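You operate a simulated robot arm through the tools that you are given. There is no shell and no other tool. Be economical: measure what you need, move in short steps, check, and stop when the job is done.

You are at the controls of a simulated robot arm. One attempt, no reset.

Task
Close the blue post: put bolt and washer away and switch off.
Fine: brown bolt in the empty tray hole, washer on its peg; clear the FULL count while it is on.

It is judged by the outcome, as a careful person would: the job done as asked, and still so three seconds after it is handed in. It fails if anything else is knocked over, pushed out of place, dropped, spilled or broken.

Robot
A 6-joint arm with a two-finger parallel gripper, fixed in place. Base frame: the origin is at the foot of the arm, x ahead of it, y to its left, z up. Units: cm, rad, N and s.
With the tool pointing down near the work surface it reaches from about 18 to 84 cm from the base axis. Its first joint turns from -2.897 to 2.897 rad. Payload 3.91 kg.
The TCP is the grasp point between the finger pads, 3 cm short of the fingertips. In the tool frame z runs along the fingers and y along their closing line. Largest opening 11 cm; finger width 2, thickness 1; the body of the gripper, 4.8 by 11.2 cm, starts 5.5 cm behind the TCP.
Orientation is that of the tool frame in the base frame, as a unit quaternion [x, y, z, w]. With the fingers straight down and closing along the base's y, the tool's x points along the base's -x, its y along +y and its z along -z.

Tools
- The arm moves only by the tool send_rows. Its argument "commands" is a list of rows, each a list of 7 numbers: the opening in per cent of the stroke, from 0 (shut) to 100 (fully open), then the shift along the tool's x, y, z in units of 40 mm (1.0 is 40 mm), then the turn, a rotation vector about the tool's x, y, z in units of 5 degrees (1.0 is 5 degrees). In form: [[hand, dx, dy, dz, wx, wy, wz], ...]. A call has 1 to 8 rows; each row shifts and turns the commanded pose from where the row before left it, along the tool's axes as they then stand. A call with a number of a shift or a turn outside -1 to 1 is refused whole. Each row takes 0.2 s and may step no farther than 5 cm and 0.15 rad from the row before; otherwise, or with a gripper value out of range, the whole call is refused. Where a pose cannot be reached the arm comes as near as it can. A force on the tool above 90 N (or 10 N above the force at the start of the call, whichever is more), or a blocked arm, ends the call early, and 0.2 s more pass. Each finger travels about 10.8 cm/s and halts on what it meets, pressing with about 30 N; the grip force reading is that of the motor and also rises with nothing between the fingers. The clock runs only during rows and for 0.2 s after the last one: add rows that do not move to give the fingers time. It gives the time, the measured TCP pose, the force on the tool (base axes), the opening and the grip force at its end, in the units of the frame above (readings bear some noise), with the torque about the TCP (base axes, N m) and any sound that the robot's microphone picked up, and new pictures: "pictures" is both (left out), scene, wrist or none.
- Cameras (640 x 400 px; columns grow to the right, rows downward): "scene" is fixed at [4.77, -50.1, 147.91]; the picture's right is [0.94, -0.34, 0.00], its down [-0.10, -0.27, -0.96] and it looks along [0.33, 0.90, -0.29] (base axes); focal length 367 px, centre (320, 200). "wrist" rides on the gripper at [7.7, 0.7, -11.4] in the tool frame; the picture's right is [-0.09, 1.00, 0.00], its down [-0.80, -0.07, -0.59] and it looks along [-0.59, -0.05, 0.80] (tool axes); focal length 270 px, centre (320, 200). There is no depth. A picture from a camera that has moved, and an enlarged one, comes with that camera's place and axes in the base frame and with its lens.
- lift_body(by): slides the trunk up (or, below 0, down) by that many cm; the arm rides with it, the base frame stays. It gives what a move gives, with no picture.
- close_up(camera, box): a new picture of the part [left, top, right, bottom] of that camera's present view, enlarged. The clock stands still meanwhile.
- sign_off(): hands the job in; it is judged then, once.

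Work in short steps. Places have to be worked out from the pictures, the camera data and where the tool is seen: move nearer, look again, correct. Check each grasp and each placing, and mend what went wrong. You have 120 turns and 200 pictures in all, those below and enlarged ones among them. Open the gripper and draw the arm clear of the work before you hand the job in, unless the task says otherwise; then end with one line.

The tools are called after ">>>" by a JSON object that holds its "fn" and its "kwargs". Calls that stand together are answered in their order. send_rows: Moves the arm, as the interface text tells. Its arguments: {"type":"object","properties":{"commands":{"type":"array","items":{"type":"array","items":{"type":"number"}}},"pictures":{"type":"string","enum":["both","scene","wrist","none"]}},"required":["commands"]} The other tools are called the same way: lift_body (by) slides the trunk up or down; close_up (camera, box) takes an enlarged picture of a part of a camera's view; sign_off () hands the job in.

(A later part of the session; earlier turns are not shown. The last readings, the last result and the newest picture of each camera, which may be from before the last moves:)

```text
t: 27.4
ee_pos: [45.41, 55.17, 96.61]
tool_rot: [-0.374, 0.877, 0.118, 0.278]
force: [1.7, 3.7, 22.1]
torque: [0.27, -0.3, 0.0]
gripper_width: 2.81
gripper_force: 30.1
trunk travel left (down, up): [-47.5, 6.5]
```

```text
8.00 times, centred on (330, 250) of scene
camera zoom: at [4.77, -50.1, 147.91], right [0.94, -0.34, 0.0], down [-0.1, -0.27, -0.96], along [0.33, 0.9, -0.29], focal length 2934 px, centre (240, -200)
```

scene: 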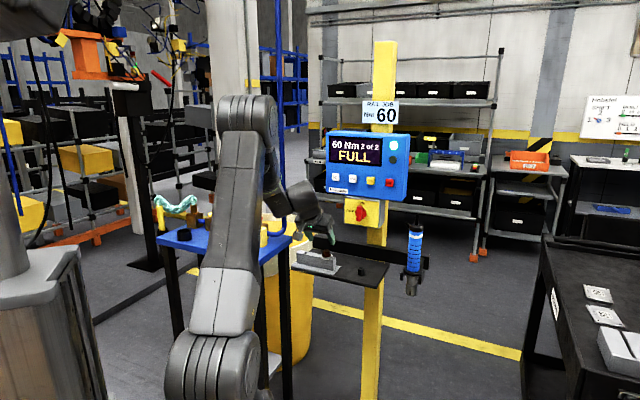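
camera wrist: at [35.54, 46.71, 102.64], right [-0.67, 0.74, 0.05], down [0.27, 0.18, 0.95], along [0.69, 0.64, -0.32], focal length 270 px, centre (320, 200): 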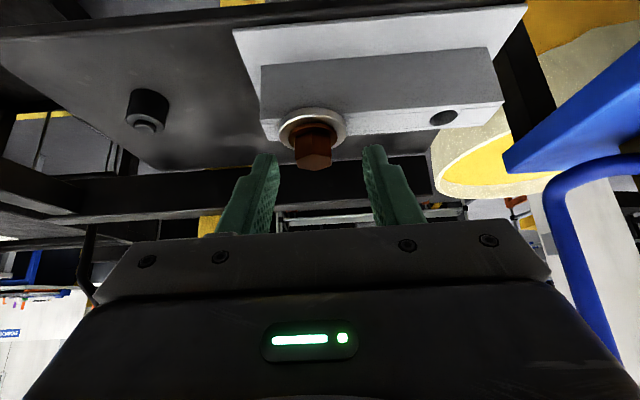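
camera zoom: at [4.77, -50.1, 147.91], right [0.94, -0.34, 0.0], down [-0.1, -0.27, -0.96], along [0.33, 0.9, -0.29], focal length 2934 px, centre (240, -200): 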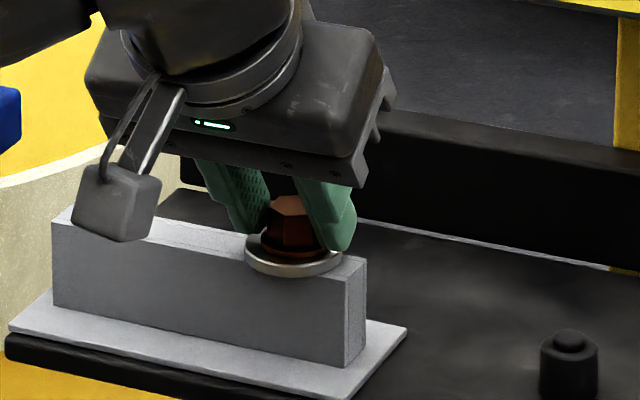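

The tips now rest on the washer and hold the flange (2.81 cm). I'll open, rise 0.4 cm, regrip the hex and make a tiny lift to read the pulling force.

>>> {"fn": "send_rows", "kwargs": {"commands": [[36, 0, 0, 0, 0, 0, 0], [36, -0.05, 0, -0.072, 0, 0, 0], [20, 0, 0, 0, 0, 0, 0], [0, 0, 0, 0, 0, 0, 0], [0, 0, 0, 0, 0, 0, 0], [0, 0, 0, 0, 0, 0, 0]], "pictures": "none"}}

>>> {"fn": "send_rows", "kwargs": {"commands": [[0, -0.043, 0, -0.0615, 0, 0, 0]], "pictures": "none"}}

>>> {"fn": "close_up", "kwargs": {"camera": "wrist", "box": [220, 80, 420, 240]}}

```text
t: 28.8
ee_pos: [45.45, 55.13, 96.65]
tool_rot: [-0.373, 0.878, 0.117, 0.276]
force: [-9.0, -3.3, 2.5]
torque: [-0.13, 0.22, 0.04]
gripper_width: 2.68
gripper_force: 30.7
trunk travel left (down, up): [-47.5, 6.5]
```

```text
t: 29.2
ee_pos: [45.46, 55.17, 97.09]
tool_rot: [-0.373, 0.878, 0.118, 0.277]
force: [-8.8, -4.8, 2.7]
torque: [-0.18, 0.39, 0.02]
gripper_width: 2.02
gripper_force: 30.1
trunk travel left (down, up): [-47.5, 6.5]
```

```text
2.50 times, centred on (320, 160) of wrist
camera zoom: at [35.99, 46.45, 102.08], right [-0.67, 0.74, 0.05], down [0.27, 0.18, 0.95], along [0.7, 0.64, -0.32], focal length 676 px, centre (320, 300)
```

zoom: 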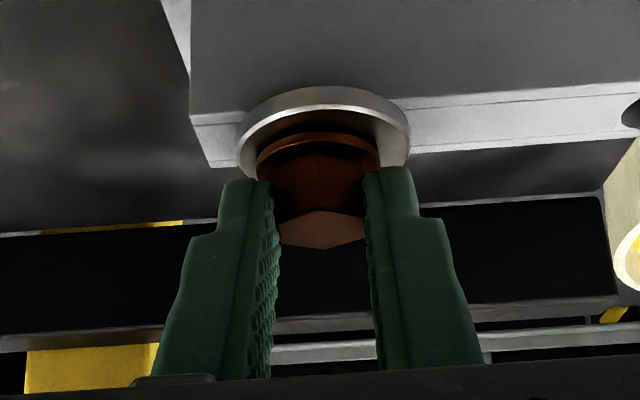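

Now gripping the hex at the lowest workable height. I'll lift in small steps and read the force.

>>> {"fn": "send_rows", "kwargs": {"commands": [[0, 0, 0, 0, 0, 0, 0], [0, -0.043, 0, -0.0615, 0, 0, 0]], "pictures": "none"}}

>>> {"fn": "send_rows", "kwargs": {"commands": [[0, -0.043, 0, -0.0615, 0, 0, 0]], "pictures": "none"}}

>>> {"fn": "close_up", "kwargs": {"camera": "scene", "box": [300, 225, 360, 275]}}

```text
t: 29.8
ee_pos: [45.52, 55.17, 97.19]
tool_rot: [-0.372, 0.878, 0.117, 0.276]
force: [-10.7, -4.6, -6.1]
torque: [-0.29, 0.56, 0.07]
gripper_width: 2.03
gripper_force: 30.6
trunk travel left (down, up): [-47.5, 6.5]
```

```text
t: 30.2
ee_pos: [45.57, 55.07, 97.57]
tool_rot: [-0.373, 0.878, 0.116, 0.277]
force: [-13.3, -8.7, -5.3]
torque: [-0.43, 0.66, 0.05]
gripper_width: 2.02
gripper_force: 30.0
trunk travel left (down, up): [-47.5, 6.5]
```

```text
8.00 times, centred on (330, 250) of scene
camera zoom: at [4.77, -50.1, 147.91], right [0.94, -0.34, 0.0], down [-0.1, -0.27, -0.96], along [0.33, 0.9, -0.29], focal length 2934 px, centre (240, -200)
```

zoom: 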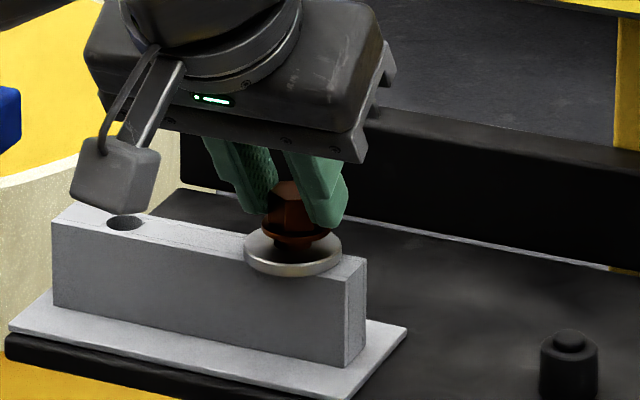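

The bolt rises and the washer stays. The sideways force points back toward the robot, so I'll ease 0.2 cm that way and keep lifting.

>>> {"fn": "send_rows", "kwargs": {"commands": [[0, 0.04, 0, -0.029, 0, 0, 0], [0, -0.043, 0, -0.0615, 0, 0, 0]], "pictures": "none"}}

>>> {"fn": "send_rows", "kwargs": {"commands": [[0, -0.043, 0, -0.0615, 0, 0, 0], [0, -0.043, 0, -0.0615, 0, 0, 0]], "pictures": "none"}}

>>> {"fn": "close_up", "kwargs": {"camera": "scene", "box": [300, 225, 360, 275]}}

```text
t: 30.8
ee_pos: [45.48, 55.03, 97.95]
tool_rot: [-0.372, 0.878, 0.117, 0.278]
force: [-5.4, -2.0, -2.2]
torque: [-0.1, 0.33, 0.04]
gripper_width: 2.03
gripper_force: 29.8
trunk travel left (down, up): [-47.5, 6.5]
```

```text
t: 31.4
ee_pos: [45.38, 55.04, 98.53]
tool_rot: [-0.372, 0.878, 0.118, 0.276]
force: [-4.5, -0.2, -1.9]
torque: [-0.07, 0.25, 0.07]
gripper_width: 2.01
gripper_force: 29.5
trunk travel left (down, up): [-47.5, 6.5]
```

```text
8.00 times, centred on (330, 250) of scene
camera zoom: at [4.77, -50.1, 147.91], right [0.94, -0.34, 0.0], down [-0.1, -0.27, -0.96], along [0.33, 0.9, -0.29], focal length 2934 px, centre (240, -200)
```

zoom: 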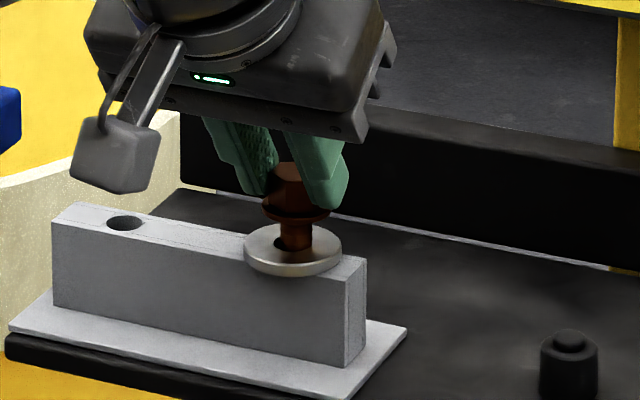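

Working well; I'll continue lifting.

>>> {"fn": "send_rows", "kwargs": {"commands": [[0, -0.05, 0, -0.085, 0, 0, 0], [0, -0.058, 0, -0.082, 0, 0, 0], [0, -0.058, 0, -0.082, 0, 0, 0], [0, -0.058, 0, -0.082, 0, 0, 0], [0, -0.058, 0, -0.082, 0, 0, 0]], "pictures": "none"}}

>>> {"fn": "close_up", "kwargs": {"camera": "scene", "box": [300, 225, 360, 275]}}

```text
t: 32.6
ee_pos: [45.43, 54.95, 100.6]
tool_rot: [-0.373, 0.878, 0.116, 0.277]
force: [1.1, 0.5, -0.9]
torque: [0.01, 0.01, 0.02]
gripper_width: 2.02
gripper_force: 30.5
trunk travel left (down, up): [-47.5, 6.5]
```

```text
8.00 times, centred on (330, 250) of scene
camera zoom: at [4.77, -50.1, 147.91], right [0.94, -0.34, 0.0], down [-0.1, -0.27, -0.96], along [0.33, 0.9, -0.29], focal length 2934 px, centre (240, -200)
```

zoom: 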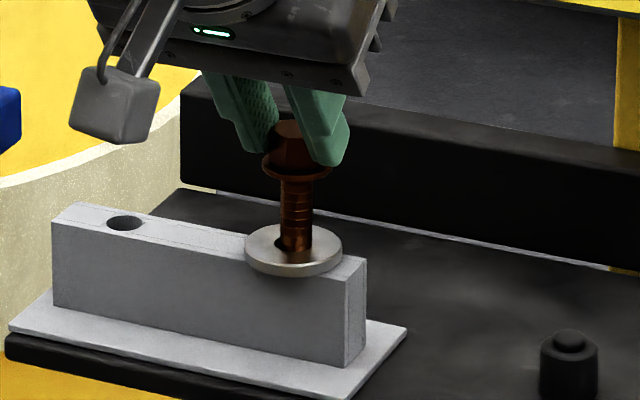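

Nearly free; 2.5 cm more.

>>> {"fn": "send_rows", "kwargs": {"commands": [[0, -0.072, 0, -0.1025, 0, 0, 0], [0, -0.072, 0, -0.1025, 0, 0, 0], [0, -0.072, 0, -0.1025, 0, 0, 0], [0, -0.072, 0, -0.1025, 0, 0, 0], [0, -0.072, 0, -0.1025, 0, 0, 0], [0, -0.072, 0, -0.1025, 0, 0, 0]], "pictures": "wrist"}}

>>> {"fn": "close_up", "kwargs": {"camera": "scene", "box": [300, 225, 360, 275]}}

>>> {"fn": "close_up", "kwargs": {"camera": "wrist", "box": [240, 60, 460, 220]}}

```text
t: 34.0
ee_pos: [45.56, 55.06, 103.48]
tool_rot: [-0.372, 0.878, 0.118, 0.277]
force: [-0.2, -0.1, -0.5]
torque: [0.01, 0.01, -0.06]
gripper_width: 2.02
gripper_force: 30.4
trunk travel left (down, up): [-47.5, 6.5]
camera wrist: at [36.02, 46.32, 108.51], right [-0.67, 0.74, 0.05], down [0.27, 0.18, 0.95], along [0.7, 0.64, -0.32], focal length 270 px, centre (320, 200)
```

wrist: 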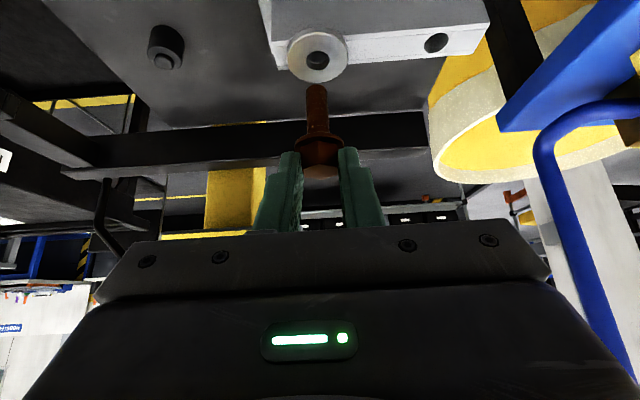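

```text
8.00 times, centred on (330, 250) of scene
camera zoom: at [4.77, -50.1, 147.91], right [0.94, -0.34, 0.0], down [-0.1, -0.27, -0.96], along [0.33, 0.9, -0.29], focal length 2934 px, centre (240, -200)
```

zoom: 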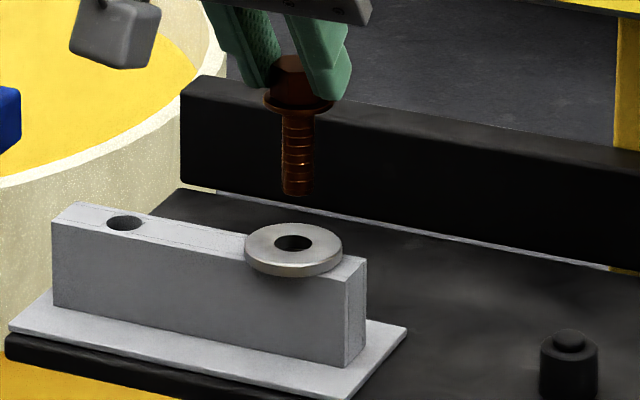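

```text
2.50 times, centred on (350, 140) of wrist
camera zoom: at [36.02, 46.32, 108.51], right [-0.67, 0.74, 0.05], down [0.27, 0.18, 0.95], along [0.7, 0.64, -0.32], focal length 676 px, centre (245, 350)
```

zoom: 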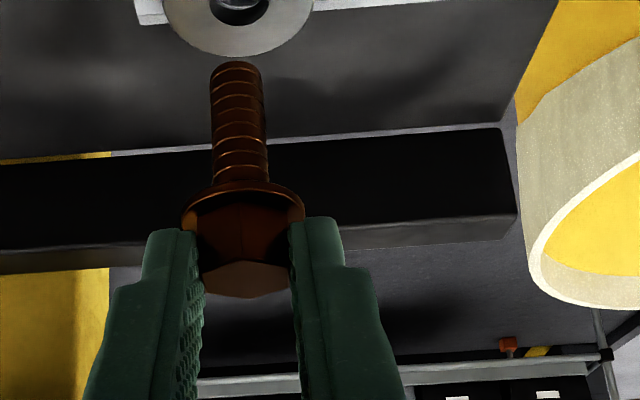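

The bolt is out and hangs near-vertical, and the washer is undisturbed. I'll zoom on the two hole centres to measure the shift.

>>> {"fn": "close_up", "kwargs": {"camera": "wrist", "box": [260, 0, 500, 150]}}

>>> {"fn": "close_up", "kwargs": {"camera": "scene", "box": [300, 240, 350, 275]}}

```text
2.67 times, centred on (380, 75) of wrist
camera zoom: at [36.02, 46.32, 108.51], right [-0.67, 0.74, 0.05], down [0.27, 0.18, 0.95], along [0.7, 0.64, -0.32], focal length 721 px, centre (160, 533)
```

zoom: 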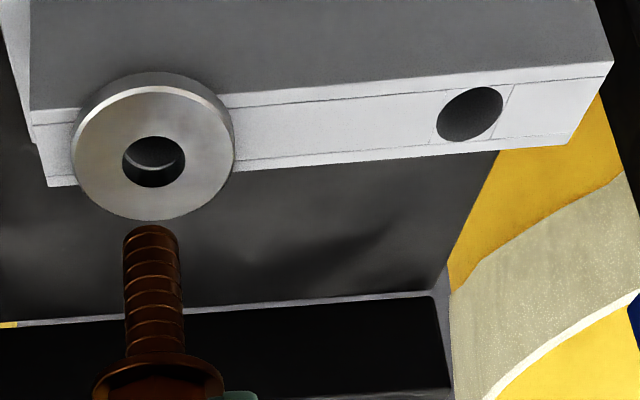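

```text
11.43 times, centred on (325, 258) of scene
camera zoom: at [4.77, -50.1, 147.91], right [0.94, -0.34, 0.0], down [-0.1, -0.27, -0.96], along [0.33, 0.9, -0.29], focal length 4191 px, centre (263, -457)
```

zoom: 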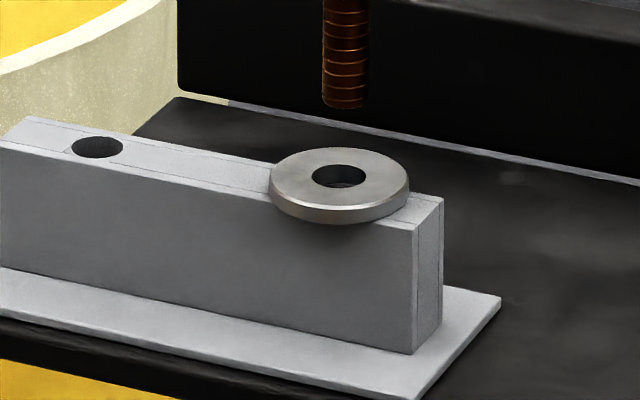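

Hole spacing is about 7.9 cm along the block. I'll move the bolt sideways by that amount at this height and check the alignment over the empty hole.

>>> {"fn": "send_rows", "kwargs": {"commands": [[0, 0.01, 0.5, 0, 0, 0, 0], [0, 0.01, 0.5, -0.01, 0, 0, 0], [0, 0.01, 0.5, -0.01, 0, 0, 0], [0, 0.01, 0.47, 0, 0, 0, 0]], "pictures": "none"}}

>>> {"fn": "close_up", "kwargs": {"camera": "wrist", "box": [240, 0, 400, 160]}}

>>> {"fn": "close_up", "kwargs": {"camera": "scene", "box": [295, 235, 345, 270]}}

```text
t: 35.0
ee_pos: [39.62, 60.37, 103.41]
tool_rot: [-0.373, 0.878, 0.118, 0.277]
force: [0.0, -0.6, -1.1]
torque: [-0.01, -0.02, 0.01]
gripper_width: 2.03
gripper_force: 29.7
trunk travel left (down, up): [-47.5, 6.5]
```

```text
2.50 times, centred on (320, 80) of wrist
camera zoom: at [30.16, 51.64, 108.46], right [-0.67, 0.74, 0.05], down [0.27, 0.18, 0.95], along [0.7, 0.64, -0.32], focal length 676 px, centre (320, 500)
```

zoom: 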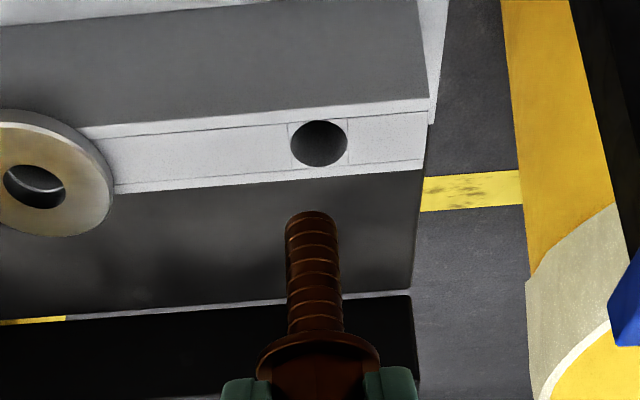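

```text
11.43 times, centred on (320, 252) of scene
camera zoom: at [4.77, -50.1, 147.91], right [0.94, -0.34, 0.0], down [-0.1, -0.27, -0.96], along [0.33, 0.9, -0.29], focal length 4191 px, centre (320, -400)
```

zoom: 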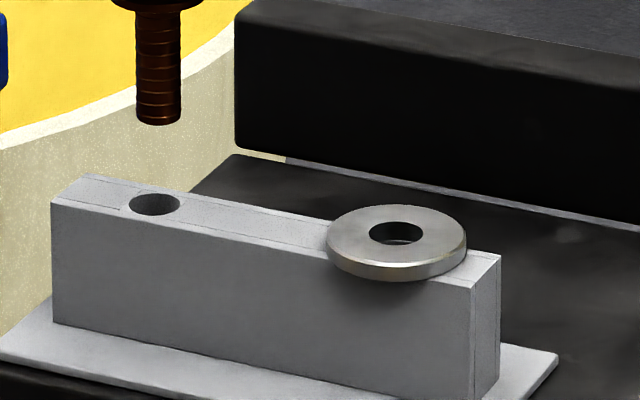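

The bolt-over-hole offsets nearly match those over the first hole; I need about 0.1 cm more in +y. I'll apply that and descend 2.2 cm to just above the hole.

>>> {"fn": "send_rows", "kwargs": {"commands": [[0, 0, 0.025, 0, 0, 0, 0], [0, 0.105, 0, 0.15, 0, 0, 0], [0, 0.105, 0, 0.15, 0, 0, 0], [0, 0.105, 0, 0.15, 0, 0, 0], [0, 0, 0, 0, 0, 0, 0]], "pictures": "none"}}

>>> {"fn": "close_up", "kwargs": {"camera": "wrist", "box": [260, 30, 380, 130]}}

>>> {"fn": "close_up", "kwargs": {"camera": "scene", "box": [295, 235, 345, 270]}}

```text
t: 36.2
ee_pos: [39.61, 60.34, 101.33]
tool_rot: [-0.372, 0.878, 0.118, 0.277]
force: [-0.4, -0.5, 0.0]
torque: [-0.03, -0.01, 0.0]
gripper_width: 2.02
gripper_force: 29.9
trunk travel left (down, up): [-47.5, 6.5]
```

```text
4.00 times, centred on (320, 80) of wrist
camera zoom: at [30.1, 51.69, 106.33], right [-0.67, 0.74, 0.05], down [0.27, 0.18, 0.95], along [0.7, 0.64, -0.32], focal length 1081 px, centre (320, 680)
```

zoom: 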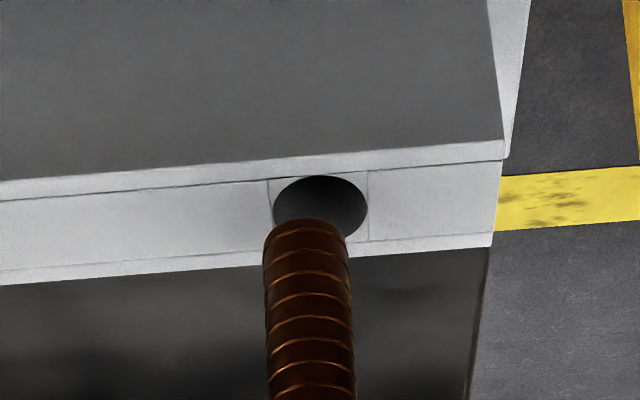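

```text
11.43 times, centred on (320, 252) of scene
camera zoom: at [4.77, -50.1, 147.91], right [0.94, -0.34, 0.0], down [-0.1, -0.27, -0.96], along [0.33, 0.9, -0.29], focal length 4191 px, centre (320, -400)
```

zoom: 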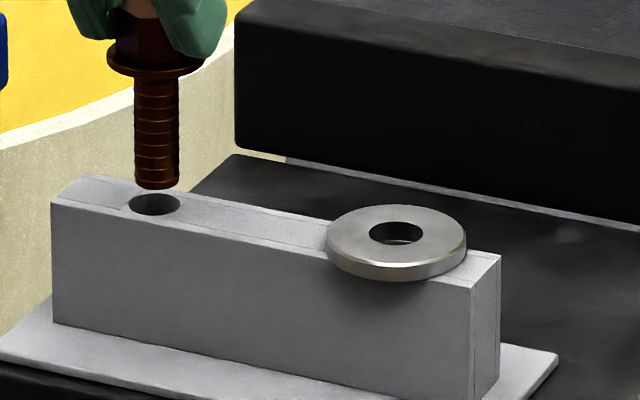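

The tip is about 0.7 cm above the hole, needing roughly 0.12 cm +y and 0.05 cm back. I'll correct and lower 1.2 cm gently to see whether it enters.

>>> {"fn": "send_rows", "kwargs": {"commands": [[0, 0.01, 0.03, -0.007, 0, 0, 0], [0, 0.06, 0, 0.085, 0, 0, 0], [0, 0.04, 0, 0.06, 0, 0, 0], [0, 0.04, 0, 0.06, 0, 0, 0]], "pictures": "none"}}

>>> {"fn": "close_up", "kwargs": {"camera": "wrist", "box": [260, 30, 380, 130]}}

>>> {"fn": "close_up", "kwargs": {"camera": "scene", "box": [295, 235, 345, 270]}}

```text
t: 37.2
ee_pos: [39.35, 60.46, 100.38]
tool_rot: [-0.372, 0.878, 0.118, 0.278]
force: [0.4, -0.8, 2.9]
torque: [0.02, -0.05, 0.0]
gripper_width: 2.06
gripper_force: 30.6
trunk travel left (down, up): [-47.5, 6.5]
```

```text
4.00 times, centred on (320, 80) of wrist
camera zoom: at [30.0, 51.84, 105.38], right [-0.67, 0.74, 0.05], down [0.27, 0.18, 0.95], along [0.7, 0.65, -0.32], focal length 1081 px, centre (320, 680)
```

zoom: 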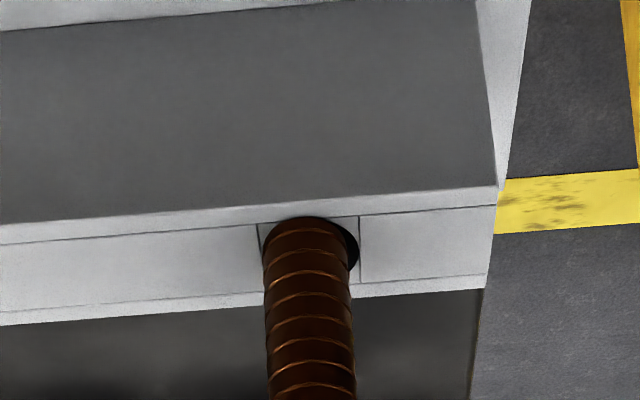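

```text
11.43 times, centred on (320, 252) of scene
camera zoom: at [4.77, -50.1, 147.91], right [0.94, -0.34, 0.0], down [-0.1, -0.27, -0.96], along [0.33, 0.9, -0.29], focal length 4191 px, centre (320, -400)
```

zoom: 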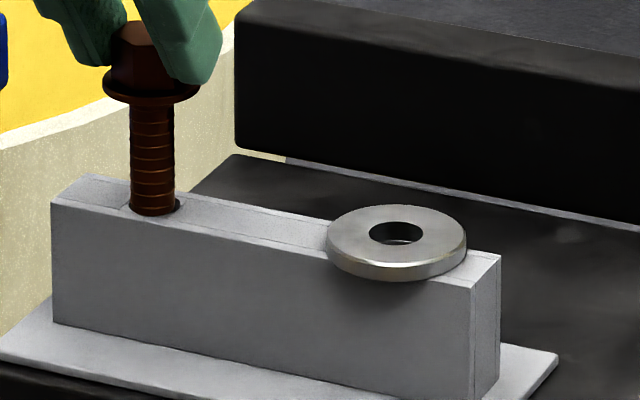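

Light contact, with the tip sitting on the near-left rim. I'll shift 0.1 cm forward and 0.05 cm +y, then press slightly lower.

>>> {"fn": "send_rows", "kwargs": {"commands": [[0, -0.02, 0.0125, 0.0143, 0, 0, 0], [0, 0, 0, 0, 0, 0, 0], [0, 0.04, 0, 0.06, 0, 0, 0]], "pictures": "none"}}

>>> {"fn": "close_up", "kwargs": {"camera": "wrist", "box": [260, 30, 380, 130]}}

>>> {"fn": "close_up", "kwargs": {"camera": "scene", "box": [295, 235, 345, 270]}}

```text
t: 38.0
ee_pos: [39.4, 60.59, 100.37]
tool_rot: [-0.373, 0.877, 0.119, 0.278]
force: [-0.6, -2.7, 19.1]
torque: [-0.11, -0.02, -0.02]
gripper_width: 2.06
gripper_force: 30.4
trunk travel left (down, up): [-47.5, 6.5]
```

```text
4.00 times, centred on (320, 80) of wrist
camera zoom: at [29.98, 51.87, 105.32], right [-0.67, 0.74, 0.05], down [0.27, 0.17, 0.95], along [0.7, 0.65, -0.31], focal length 1081 px, centre (320, 680)
```

zoom: 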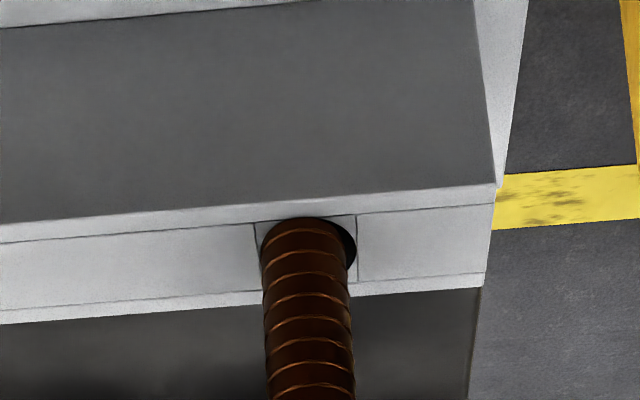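

```text
11.43 times, centred on (320, 252) of scene
camera zoom: at [4.77, -50.1, 147.91], right [0.94, -0.34, 0.0], down [-0.1, -0.27, -0.96], along [0.33, 0.9, -0.29], focal length 4191 px, centre (320, -400)
```

zoom: 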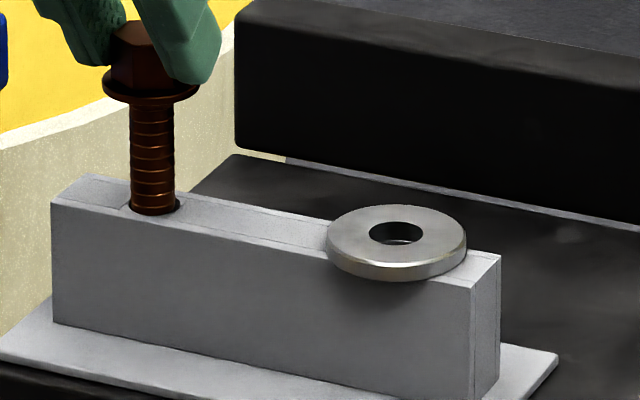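

Still on the near rim (19 N). I'll ease off, shift 0.15 cm forward, and press again.

>>> {"fn": "send_rows", "kwargs": {"commands": [[0, -0.05, 0, -0.075, 0, 0, 0], [0, -0.03, 0.006, 0.0215, 0, 0, 0], [0, 0, 0, 0, 0, 0, 0], [0, 0.05, 0, 0.075, 0, 0, 0], [0, 0, 0, 0, 0, 0, 0]], "pictures": "none"}}

>>> {"fn": "close_up", "kwargs": {"camera": "wrist", "box": [260, 30, 380, 130]}}

>>> {"fn": "close_up", "kwargs": {"camera": "scene", "box": [295, 235, 345, 270]}}

```text
t: 39.2
ee_pos: [39.58, 60.59, 100.36]
tool_rot: [-0.372, 0.877, 0.119, 0.278]
force: [-1.8, -2.8, 21.2]
torque: [-0.08, 0.02, -0.04]
gripper_width: 2.01
gripper_force: 29.9
trunk travel left (down, up): [-47.5, 6.5]
```

```text
4.00 times, centred on (320, 80) of wrist
camera zoom: at [30.04, 51.97, 105.3], right [-0.67, 0.74, 0.05], down [0.27, 0.17, 0.95], along [0.7, 0.65, -0.31], focal length 1081 px, centre (320, 680)
```

zoom: 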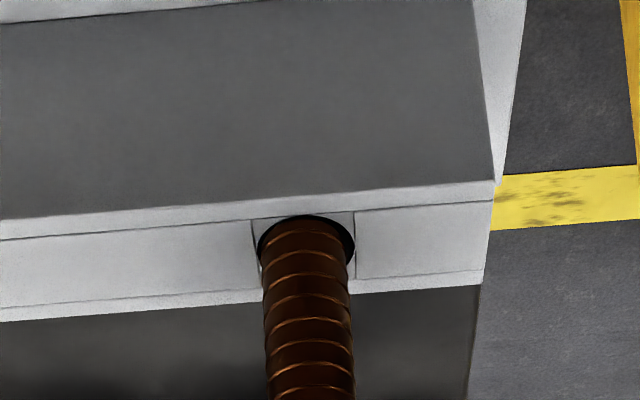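

```text
11.43 times, centred on (320, 252) of scene
camera zoom: at [4.77, -50.1, 147.91], right [0.94, -0.34, 0.0], down [-0.1, -0.27, -0.96], along [0.33, 0.9, -0.29], focal length 4191 px, centre (320, -400)
```

zoom: 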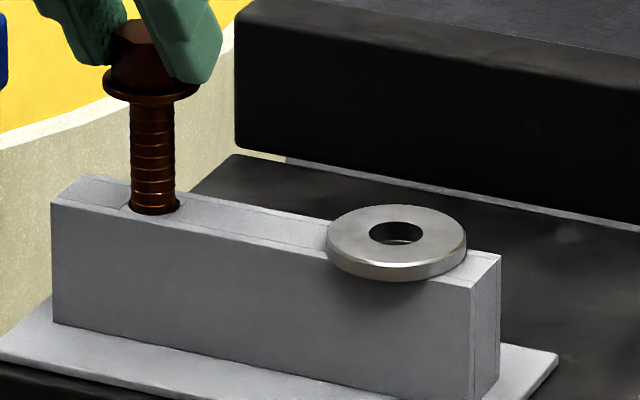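

Very close now. I'll zoom in tighter to see which rim it sits on.

>>> {"fn": "close_up", "kwargs": {"camera": "wrist", "box": [295, 70, 345, 105]}}

>>> {"fn": "close_up", "kwargs": {"camera": "scene", "box": [298, 240, 318, 256]}}

```text
11.43 times, centred on (320, 88) of wrist
camera zoom: at [30.04, 51.97, 105.3], right [-0.67, 0.74, 0.05], down [0.27, 0.17, 0.95], along [0.7, 0.65, -0.31], focal length 3089 px, centre (320, 1486)
```

zoom: 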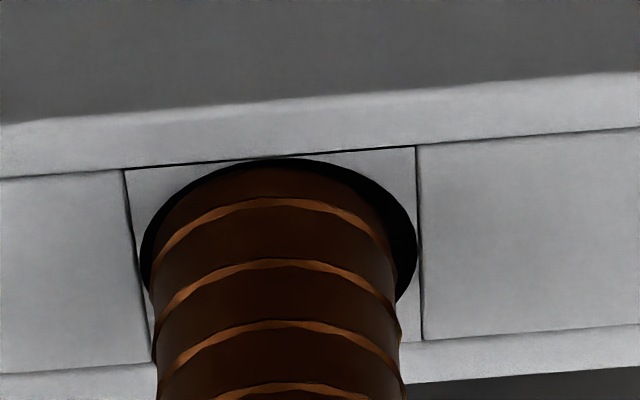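

```text
16.00 times, centred on (308, 248) of scene
camera zoom: at [4.77, -50.1, 147.91], right [0.94, -0.34, 0.0], down [-0.1, -0.27, -0.96], along [0.33, 0.9, -0.29], focal length 5868 px, centre (512, -568)
```

zoom: 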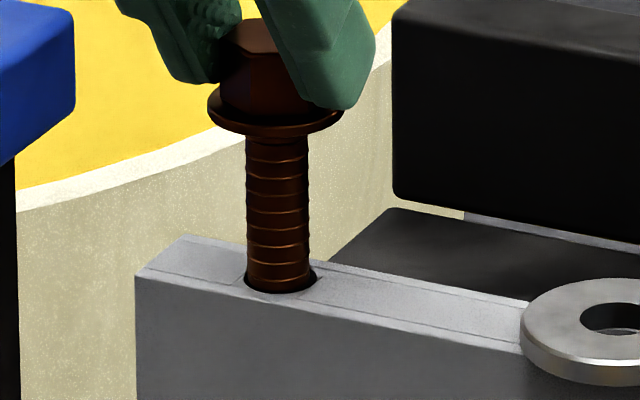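

By the picture it's centred within about 0.05 cm, so I'll do a small search under light pressure, watching for z to drop.

>>> {"fn": "send_rows", "kwargs": {"commands": [[0, -0.0102, 0.006, 0.0072, 0, 0, 0], [0, -0.0102, 0, 0.0072, 0, 0, 0]], "pictures": "none"}}

>>> {"fn": "send_rows", "kwargs": {"commands": [[0, 0, -0.012, 0, 0, 0, 0], [0, 0, -0.012, 0, 0, 0, 0]], "pictures": "none"}}

>>> {"fn": "send_rows", "kwargs": {"commands": [[0, 0.0204, 0, -0.0144, 0, 0, 0], [0, 0.0102, 0, -0.0072, 0, 0, 0]], "pictures": "none"}}

>>> {"fn": "send_rows", "kwargs": {"commands": [[0, 0, 0.012, 0, 0, 0, 0], [0, 0, 0.024, 0, 0, 0, 0]], "pictures": "none"}}

```text
t: 39.8
ee_pos: [39.51, 60.75, 100.29]
tool_rot: [-0.373, 0.877, 0.119, 0.278]
force: [-4.5, -5.2, 24.4]
torque: [-0.24, 0.14, 0.0]
gripper_width: 2.04
gripper_force: 29.8
trunk travel left (down, up): [-47.5, 6.5]
```

```text
t: 40.4
ee_pos: [39.83, 60.9, 99.49]
tool_rot: [-0.373, 0.879, 0.114, 0.274]
force: [0.1, 1.3, -1.8]
torque: [0.02, 0.04, 0.04]
gripper_width: 2.04
gripper_force: 29.4
trunk travel left (down, up): [-47.5, 6.5]
```

```text
t: 41.0
ee_pos: [39.73, 60.62, 99.95]
tool_rot: [-0.373, 0.878, 0.117, 0.276]
force: [-0.1, 0.2, -0.8]
torque: [-0.01, 0.02, -0.01]
gripper_width: 2.02
gripper_force: 29.8
trunk travel left (down, up): [-47.5, 6.5]
```

```text
t: 41.6
ee_pos: [39.67, 60.74, 99.9]
tool_rot: [-0.373, 0.878, 0.117, 0.277]
force: [2.1, 1.6, 0.2]
torque: [0.04, -0.17, 0.01]
gripper_width: 2.02
gripper_force: 29.8
trunk travel left (down, up): [-47.5, 6.5]
```

The force vanished and z dropped: likely entered. I'll check.

>>> {"fn": "close_up", "kwargs": {"camera": "wrist", "box": [270, 50, 370, 130]}}

>>> {"fn": "close_up", "kwargs": {"camera": "scene", "box": [295, 232, 335, 262]}}

```text
5.00 times, centred on (320, 90) of wrist
camera zoom: at [30.08, 52.08, 105.01], right [-0.67, 0.74, 0.05], down [0.27, 0.18, 0.95], along [0.7, 0.64, -0.32], focal length 1351 px, centre (320, 750)
```

zoom: 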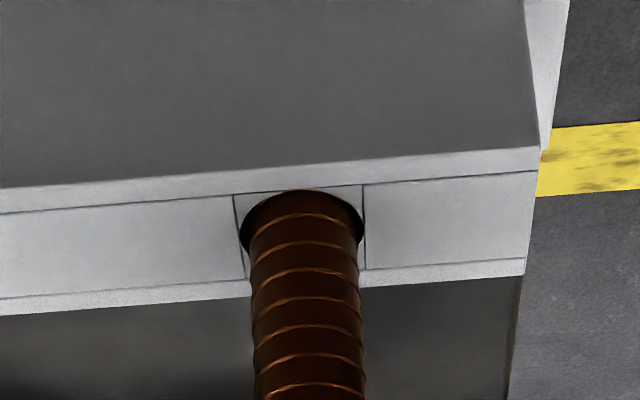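

```text
13.33 times, centred on (315, 247) of scene
camera zoom: at [4.77, -50.1, 147.91], right [0.94, -0.34, 0.0], down [-0.1, -0.27, -0.96], along [0.33, 0.9, -0.29], focal length 4890 px, centre (387, -427)
```

zoom: 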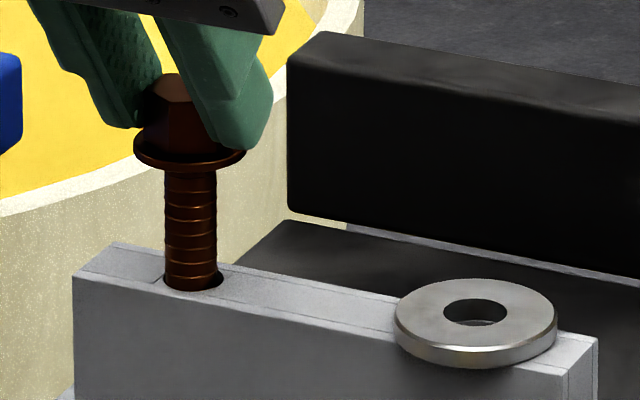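

It's in the hole. I'll correct y by −0.06 cm and lower in steps while watching the force.

>>> {"fn": "send_rows", "kwargs": {"commands": [[0, 0, -0.015, 0, 0, 0, 0], [0, 0.058, 0, 0.082, 0, 0, 0], [0, 0.058, 0, 0.082, 0, 0, 0]], "pictures": "none"}}

>>> {"fn": "send_rows", "kwargs": {"commands": [[0, 0.058, 0, 0.082, 0, 0, 0], [0, 0.058, 0, 0.082, 0, 0, 0]], "pictures": "none"}}

>>> {"fn": "close_up", "kwargs": {"camera": "scene", "box": [295, 232, 335, 262]}}

```text
t: 42.4
ee_pos: [39.69, 60.75, 99.12]
tool_rot: [-0.372, 0.878, 0.117, 0.277]
force: [0.5, -0.1, -1.6]
torque: [-0.01, 0.01, 0.02]
gripper_width: 2.03
gripper_force: 29.9
trunk travel left (down, up): [-47.5, 6.5]
```

```text
t: 43.0
ee_pos: [39.61, 60.76, 98.29]
tool_rot: [-0.373, 0.878, 0.118, 0.277]
force: [0.4, -0.2, -1.2]
torque: [-0.03, 0.02, -0.02]
gripper_width: 2.04
gripper_force: 30.0
trunk travel left (down, up): [-47.5, 6.5]
```

```text
13.33 times, centred on (315, 247) of scene
camera zoom: at [4.77, -50.1, 147.91], right [0.94, -0.34, 0.0], down [-0.1, -0.27, -0.96], along [0.33, 0.9, -0.29], focal length 4890 px, centre (387, -427)
```

zoom: 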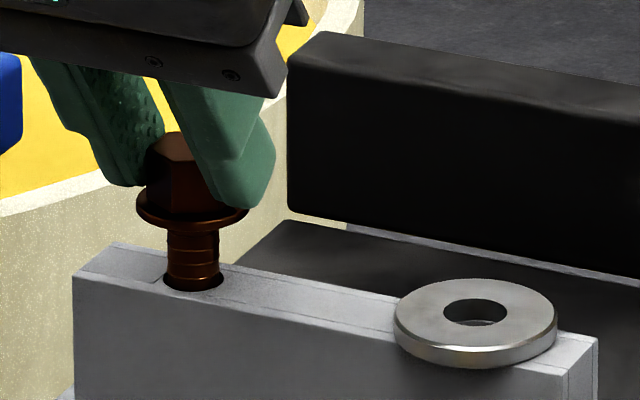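

It's sliding in freely with about 1.5 cm to go. I'll continue.

>>> {"fn": "send_rows", "kwargs": {"commands": [[0, 0.058, 0, 0.082, 0, 0, 0], [0, 0.058, 0, 0.082, 0, 0, 0], [0, 0.058, 0, 0.082, 0, 0, 0], [0, 0.03, 0, 0.041, 0, 0, 0]], "pictures": "none"}}

>>> {"fn": "close_up", "kwargs": {"camera": "scene", "box": [295, 232, 335, 262]}}

```text
t: 44.0
ee_pos: [39.59, 60.74, 97.01]
tool_rot: [-0.373, 0.878, 0.118, 0.277]
force: [0.4, 0.5, -0.8]
torque: [0.01, -0.02, 0.0]
gripper_width: 2.03
gripper_force: 29.8
trunk travel left (down, up): [-47.5, 6.5]
```

```text
13.33 times, centred on (315, 247) of scene
camera zoom: at [4.77, -50.1, 147.91], right [0.94, -0.34, 0.0], down [-0.1, -0.27, -0.96], along [0.33, 0.9, -0.29], focal length 4890 px, centre (387, -427)
```

zoom: 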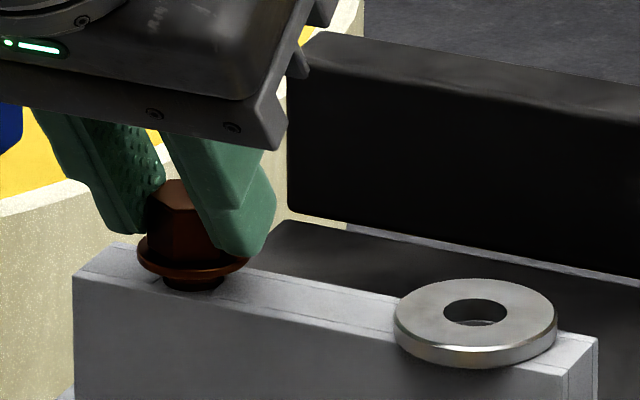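

About 0.3 cm left. I'll seat it, release and retreat back along the tool axis.

>>> {"fn": "send_rows", "kwargs": {"commands": [[0, 0.03, 0, 0.041, 0, 0, 0], [0, 0.022, 0, 0.031, 0, 0, 0], [0, 0, 0, 0, 0, 0, 0]], "pictures": "none"}}

>>> {"fn": "send_rows", "kwargs": {"commands": [[30, 0, 0, 0, 0, 0, 0], [45, 0, 0, 0, 0, 0, 0], [45, 0, 0, -0.3, 0, 0, 0], [45, 0, 0, -0.6, 0, 0, 0], [45, 0, 0, -0.8, 0, 0, 0]], "pictures": "wrist"}}

>>> {"fn": "close_up", "kwargs": {"camera": "scene", "box": [295, 232, 345, 269]}}

```text
t: 44.8
ee_pos: [39.6, 60.66, 96.67]
tool_rot: [-0.372, 0.878, 0.117, 0.277]
force: [2.0, 1.3, -0.2]
torque: [0.1, -0.09, 0.04]
gripper_width: 2.04
gripper_force: 30.8
trunk travel left (down, up): [-47.5, 6.5]
```

```text
t: 46.0
ee_pos: [36.71, 57.76, 102.07]
tool_rot: [-0.373, 0.878, 0.118, 0.276]
force: [-0.4, -0.2, 0.4]
torque: [0.01, 0.03, 0.0]
gripper_width: 4.95
gripper_force: 0.0
trunk travel left (down, up): [-47.5, 6.5]
camera wrist: at [27.31, 49.2, 107.16], right [-0.67, 0.74, 0.05], down [0.27, 0.18, 0.95], along [0.7, 0.64, -0.32], focal length 270 px, centre (320, 200)
```

wrist: 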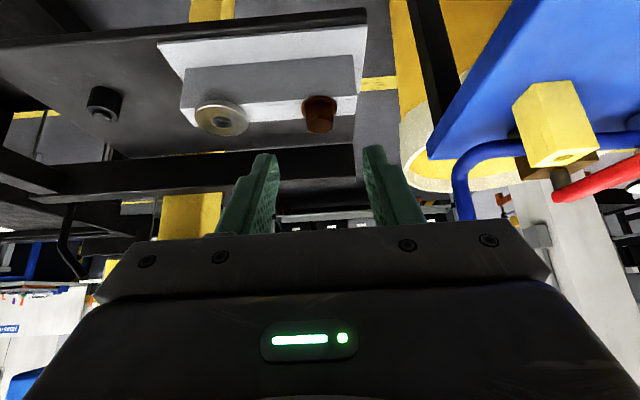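

```text
10.81 times, centred on (320, 250) of scene
camera zoom: at [4.77, -50.1, 147.91], right [0.94, -0.34, 0.0], down [-0.1, -0.27, -0.96], along [0.33, 0.9, -0.29], focal length 3965 px, centre (320, -346)
```

zoom: 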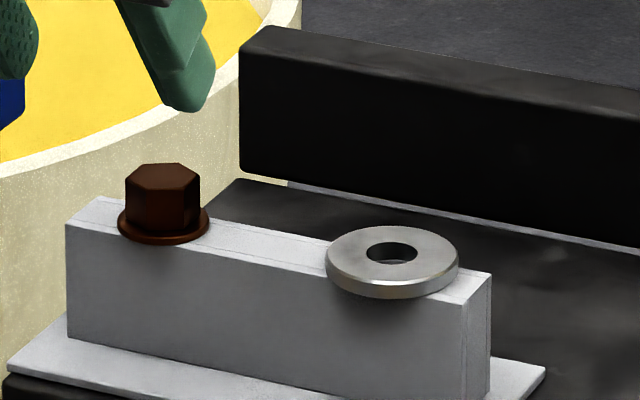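

The bolt is seated with its flange on the block. Next the washer: I'll move 8 cm sideways to a pose above it and look.

>>> {"fn": "send_rows", "kwargs": {"commands": [[52, 0, -0.7, 0, 0, 0, 0], [52, 0, -0.7, 0, 0, 0, 0], [52, -0.06, -0.6, 0.28, 0, 0, 0], [52, -0.1, 0, 0.4, 0, 0, 0]], "pictures": "none"}}

>>> {"fn": "close_up", "kwargs": {"camera": "wrist", "box": [220, 60, 420, 240]}}

>>> {"fn": "close_up", "kwargs": {"camera": "scene", "box": [295, 232, 345, 269]}}

```text
t: 47.0
ee_pos: [44.18, 53.77, 100.23]
tool_rot: [-0.373, 0.878, 0.118, 0.277]
force: [0.7, -0.5, -0.2]
torque: [0.01, 0.01, -0.04]
gripper_width: 5.71
gripper_force: 0.1
trunk travel left (down, up): [-47.5, 6.5]
```

```text
2.22 times, centred on (320, 150) of wrist
camera zoom: at [34.68, 45.12, 105.27], right [-0.67, 0.74, 0.05], down [0.27, 0.18, 0.95], along [0.69, 0.64, -0.32], focal length 601 px, centre (320, 311)
```

zoom: 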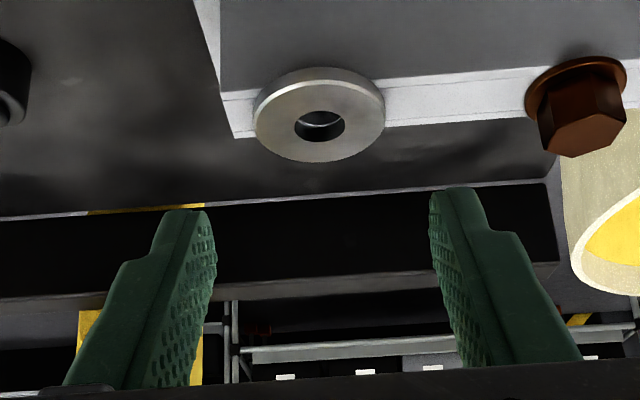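

```text
10.81 times, centred on (320, 250) of scene
camera zoom: at [4.77, -50.1, 147.91], right [0.94, -0.34, 0.0], down [-0.1, -0.27, -0.96], along [0.33, 0.9, -0.29], focal length 3965 px, centre (320, -346)
```

zoom: 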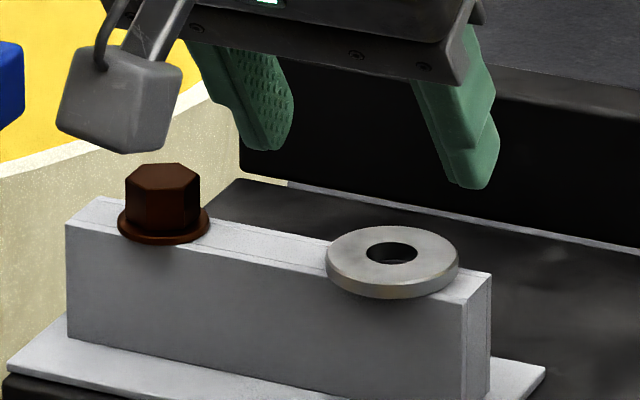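

The washer is centred between the fingers. I'll advance to the height where the pads touched the washer's rim before.

>>> {"fn": "send_rows", "kwargs": {"commands": [[50, 0.02, 0, 0.5, 0, 0, 0], [50, 0.02, 0, 0.5, 0, 0, 0], [50, 0.0175, 0, 0.23, 0, 0, 0], [50, 0, 0, 0, 0, 0, 0]], "pictures": "none"}}

>>> {"fn": "close_up", "kwargs": {"camera": "wrist", "box": [220, 80, 420, 240]}}

>>> {"fn": "close_up", "kwargs": {"camera": "scene", "box": [305, 235, 345, 265]}}

```text
t: 48.0
ee_pos: [45.71, 55.57, 96.14]
tool_rot: [-0.372, 0.878, 0.117, 0.276]
force: [0.2, 0.6, -0.4]
torque: [0.0, -0.03, -0.03]
gripper_width: 5.49
gripper_force: 0.1
trunk travel left (down, up): [-47.5, 6.5]
```

```text
2.50 times, centred on (320, 160) of wrist
camera zoom: at [36.3, 47.02, 101.16], right [-0.67, 0.74, 0.05], down [0.27, 0.18, 0.95], along [0.7, 0.64, -0.32], focal length 676 px, centre (320, 300)
```

zoom: 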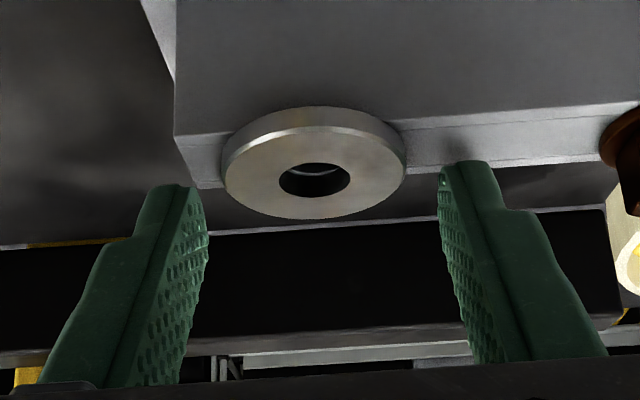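

```text
13.33 times, centred on (325, 250) of scene
camera zoom: at [4.77, -50.1, 147.91], right [0.94, -0.34, 0.0], down [-0.1, -0.27, -0.96], along [0.33, 0.9, -0.29], focal length 4890 px, centre (253, -467)
```

zoom: 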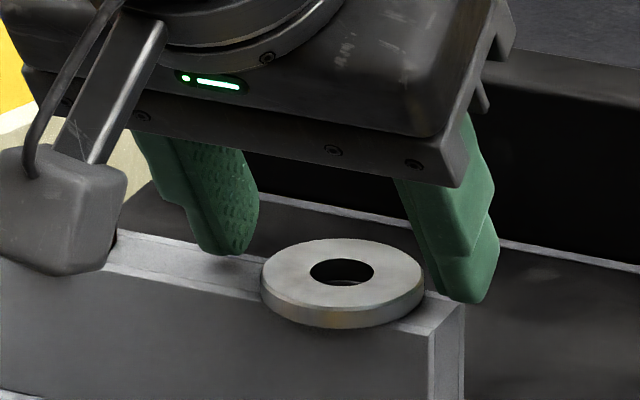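

The tips hover slightly above the block; I'll lower 0.25 cm, shift y −0.15 cm and check force before closing.

>>> {"fn": "send_rows", "kwargs": {"commands": [[50, 0, -0.038, 0, 0, 0, 0], [50, 0.036, 0, 0.051, 0, 0, 0], [50, 0, 0, 0, 0, 0, 0]], "pictures": "none"}}

>>> {"fn": "send_rows", "kwargs": {"commands": [[40, 0, 0, 0, 0, 0, 0], [20, 0, 0, 0, 0, 0, 0], [0, 0, 0, 0, 0, 0, 0], [0, 0, 0, 0, 0, 0, 0]], "pictures": "none"}}

>>> {"fn": "close_up", "kwargs": {"camera": "scene", "box": [305, 235, 345, 265]}}

>>> {"fn": "close_up", "kwargs": {"camera": "wrist", "box": [220, 80, 420, 240]}}

```text
t: 48.8
ee_pos: [45.85, 55.58, 96.14]
tool_rot: [-0.373, 0.878, 0.117, 0.277]
force: [0.2, 0.2, 4.2]
torque: [0.02, -0.05, -0.08]
gripper_width: 5.49
gripper_force: 0.0
trunk travel left (down, up): [-47.5, 6.5]
```

```text
t: 49.8
ee_pos: [45.94, 55.6, 95.88]
tool_rot: [-0.373, 0.877, 0.118, 0.278]
force: [1.2, -1.2, 5.3]
torque: [-0.08, -0.19, -0.01]
gripper_width: 4.03
gripper_force: 29.9
trunk travel left (down, up): [-47.5, 6.5]
```

```text
13.33 times, centred on (325, 250) of scene
camera zoom: at [4.77, -50.1, 147.91], right [0.94, -0.34, 0.0], down [-0.1, -0.27, -0.96], along [0.33, 0.9, -0.29], focal length 4890 px, centre (253, -467)
```

zoom: 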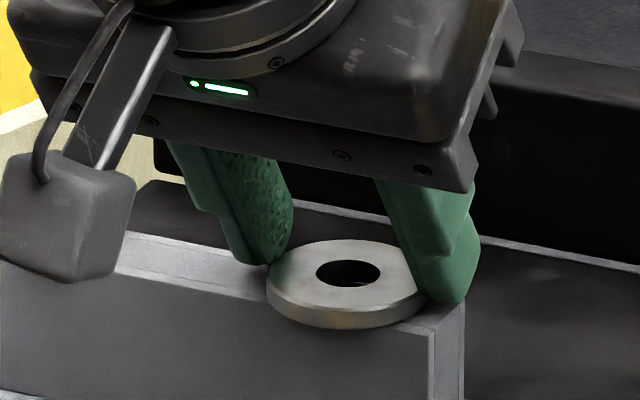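

```text
2.50 times, centred on (320, 160) of wrist
camera zoom: at [36.46, 46.86, 101.05], right [-0.67, 0.74, 0.05], down [0.27, 0.18, 0.95], along [0.7, 0.64, -0.32], focal length 676 px, centre (320, 300)
```

zoom: 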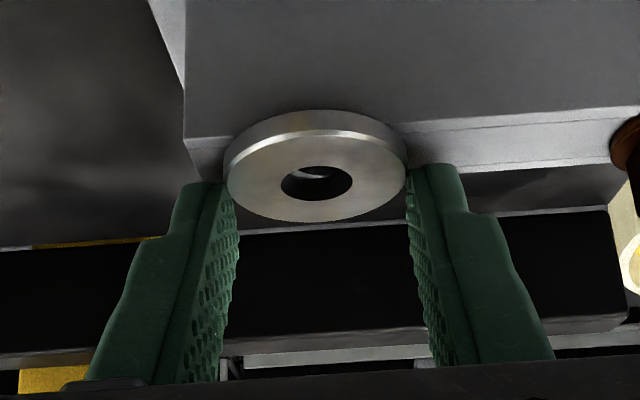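

The washer is gripped at 4.03 cm with the tips touching the block. I'll lift gently 1.2 cm and check.

>>> {"fn": "send_rows", "kwargs": {"commands": [[0, -0.03, 0, -0.041, 0, 0, 0], [0, -0.043, 0, -0.0615, 0, 0, 0], [0, -0.043, 0, -0.0615, 0, 0, 0], [0, -0.058, 0, -0.082, 0, 0, 0]], "pictures": "none"}}

>>> {"fn": "close_up", "kwargs": {"camera": "scene", "box": [305, 235, 345, 265]}}

```text
t: 50.8
ee_pos: [46.12, 55.56, 97.0]
tool_rot: [-0.373, 0.878, 0.117, 0.276]
force: [0.0, -0.8, 0.9]
torque: [0.01, -0.01, 0.01]
gripper_width: 4.01
gripper_force: 29.8
trunk travel left (down, up): [-47.5, 6.5]
```

```text
13.33 times, centred on (325, 250) of scene
camera zoom: at [4.77, -50.1, 147.91], right [0.94, -0.34, 0.0], down [-0.1, -0.27, -0.96], along [0.33, 0.9, -0.29], focal length 4890 px, centre (253, -467)
```

zoom: 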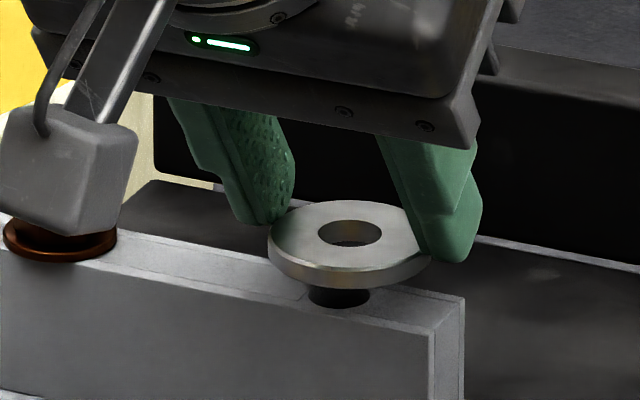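

The washer came up level. I'll lift 2 cm more and carry it toward the peg (about +9.7, −7.7 in base x, y).

>>> {"fn": "send_rows", "kwargs": {"commands": [[0, -0.144, 0, -0.205, 0, 0, 0], [0, -0.144, 0, -0.205, 0, 0, 0], [0, -0.05, -0.6, 0.03, 0, 0, 0], [0, -0.05, -0.6, 0.03, 0, 0, 0], [0, -0.05, -0.6, 0.03, 0, 0, 0], [0, -0.05, -0.6, 0.03, 0, 0, 0], [0, -0.05, -0.6, 0.03, 0, 0, 0]], "pictures": "wrist"}}

>>> {"fn": "close_up", "kwargs": {"camera": "wrist", "box": [240, 0, 400, 160]}}

>>> {"fn": "close_up", "kwargs": {"camera": "scene", "box": [325, 235, 385, 280]}}

```text
t: 52.4
ee_pos: [55.46, 48.04, 99.27]
tool_rot: [-0.372, 0.878, 0.117, 0.277]
force: [-0.6, 0.2, 0.6]
torque: [-0.02, -0.01, -0.03]
gripper_width: 4.03
gripper_force: 29.8
trunk travel left (down, up): [-47.5, 6.5]
camera wrist: at [46.06, 39.36, 104.24], right [-0.67, 0.74, 0.05], down [0.27, 0.18, 0.95], along [0.7, 0.64, -0.32], focal length 270 px, centre (320, 200)
```

wrist: 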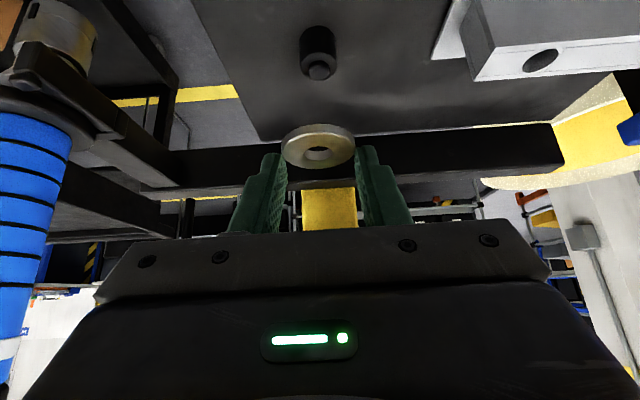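

```text
2.50 times, centred on (320, 80) of wrist
camera zoom: at [46.06, 39.36, 104.24], right [-0.67, 0.74, 0.05], down [0.27, 0.18, 0.95], along [0.7, 0.64, -0.32], focal length 676 px, centre (320, 500)
```

zoom: 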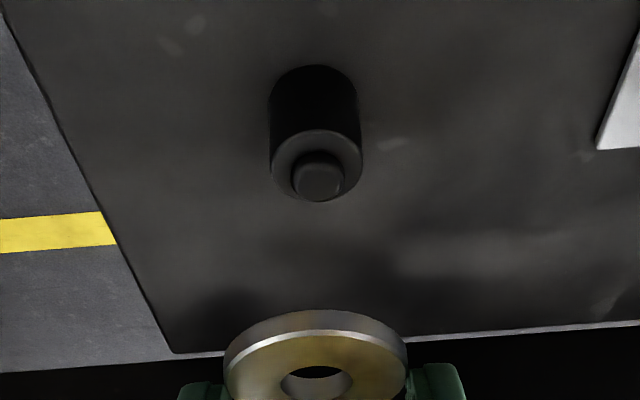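

```text
8.89 times, centred on (355, 258) of scene
camera zoom: at [4.77, -50.1, 147.91], right [0.94, -0.34, 0.0], down [-0.1, -0.27, -0.96], along [0.33, 0.9, -0.29], focal length 3260 px, centre (9, -311)
```

zoom: 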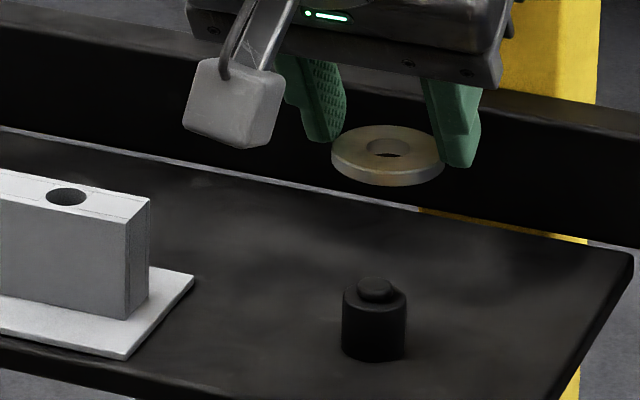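

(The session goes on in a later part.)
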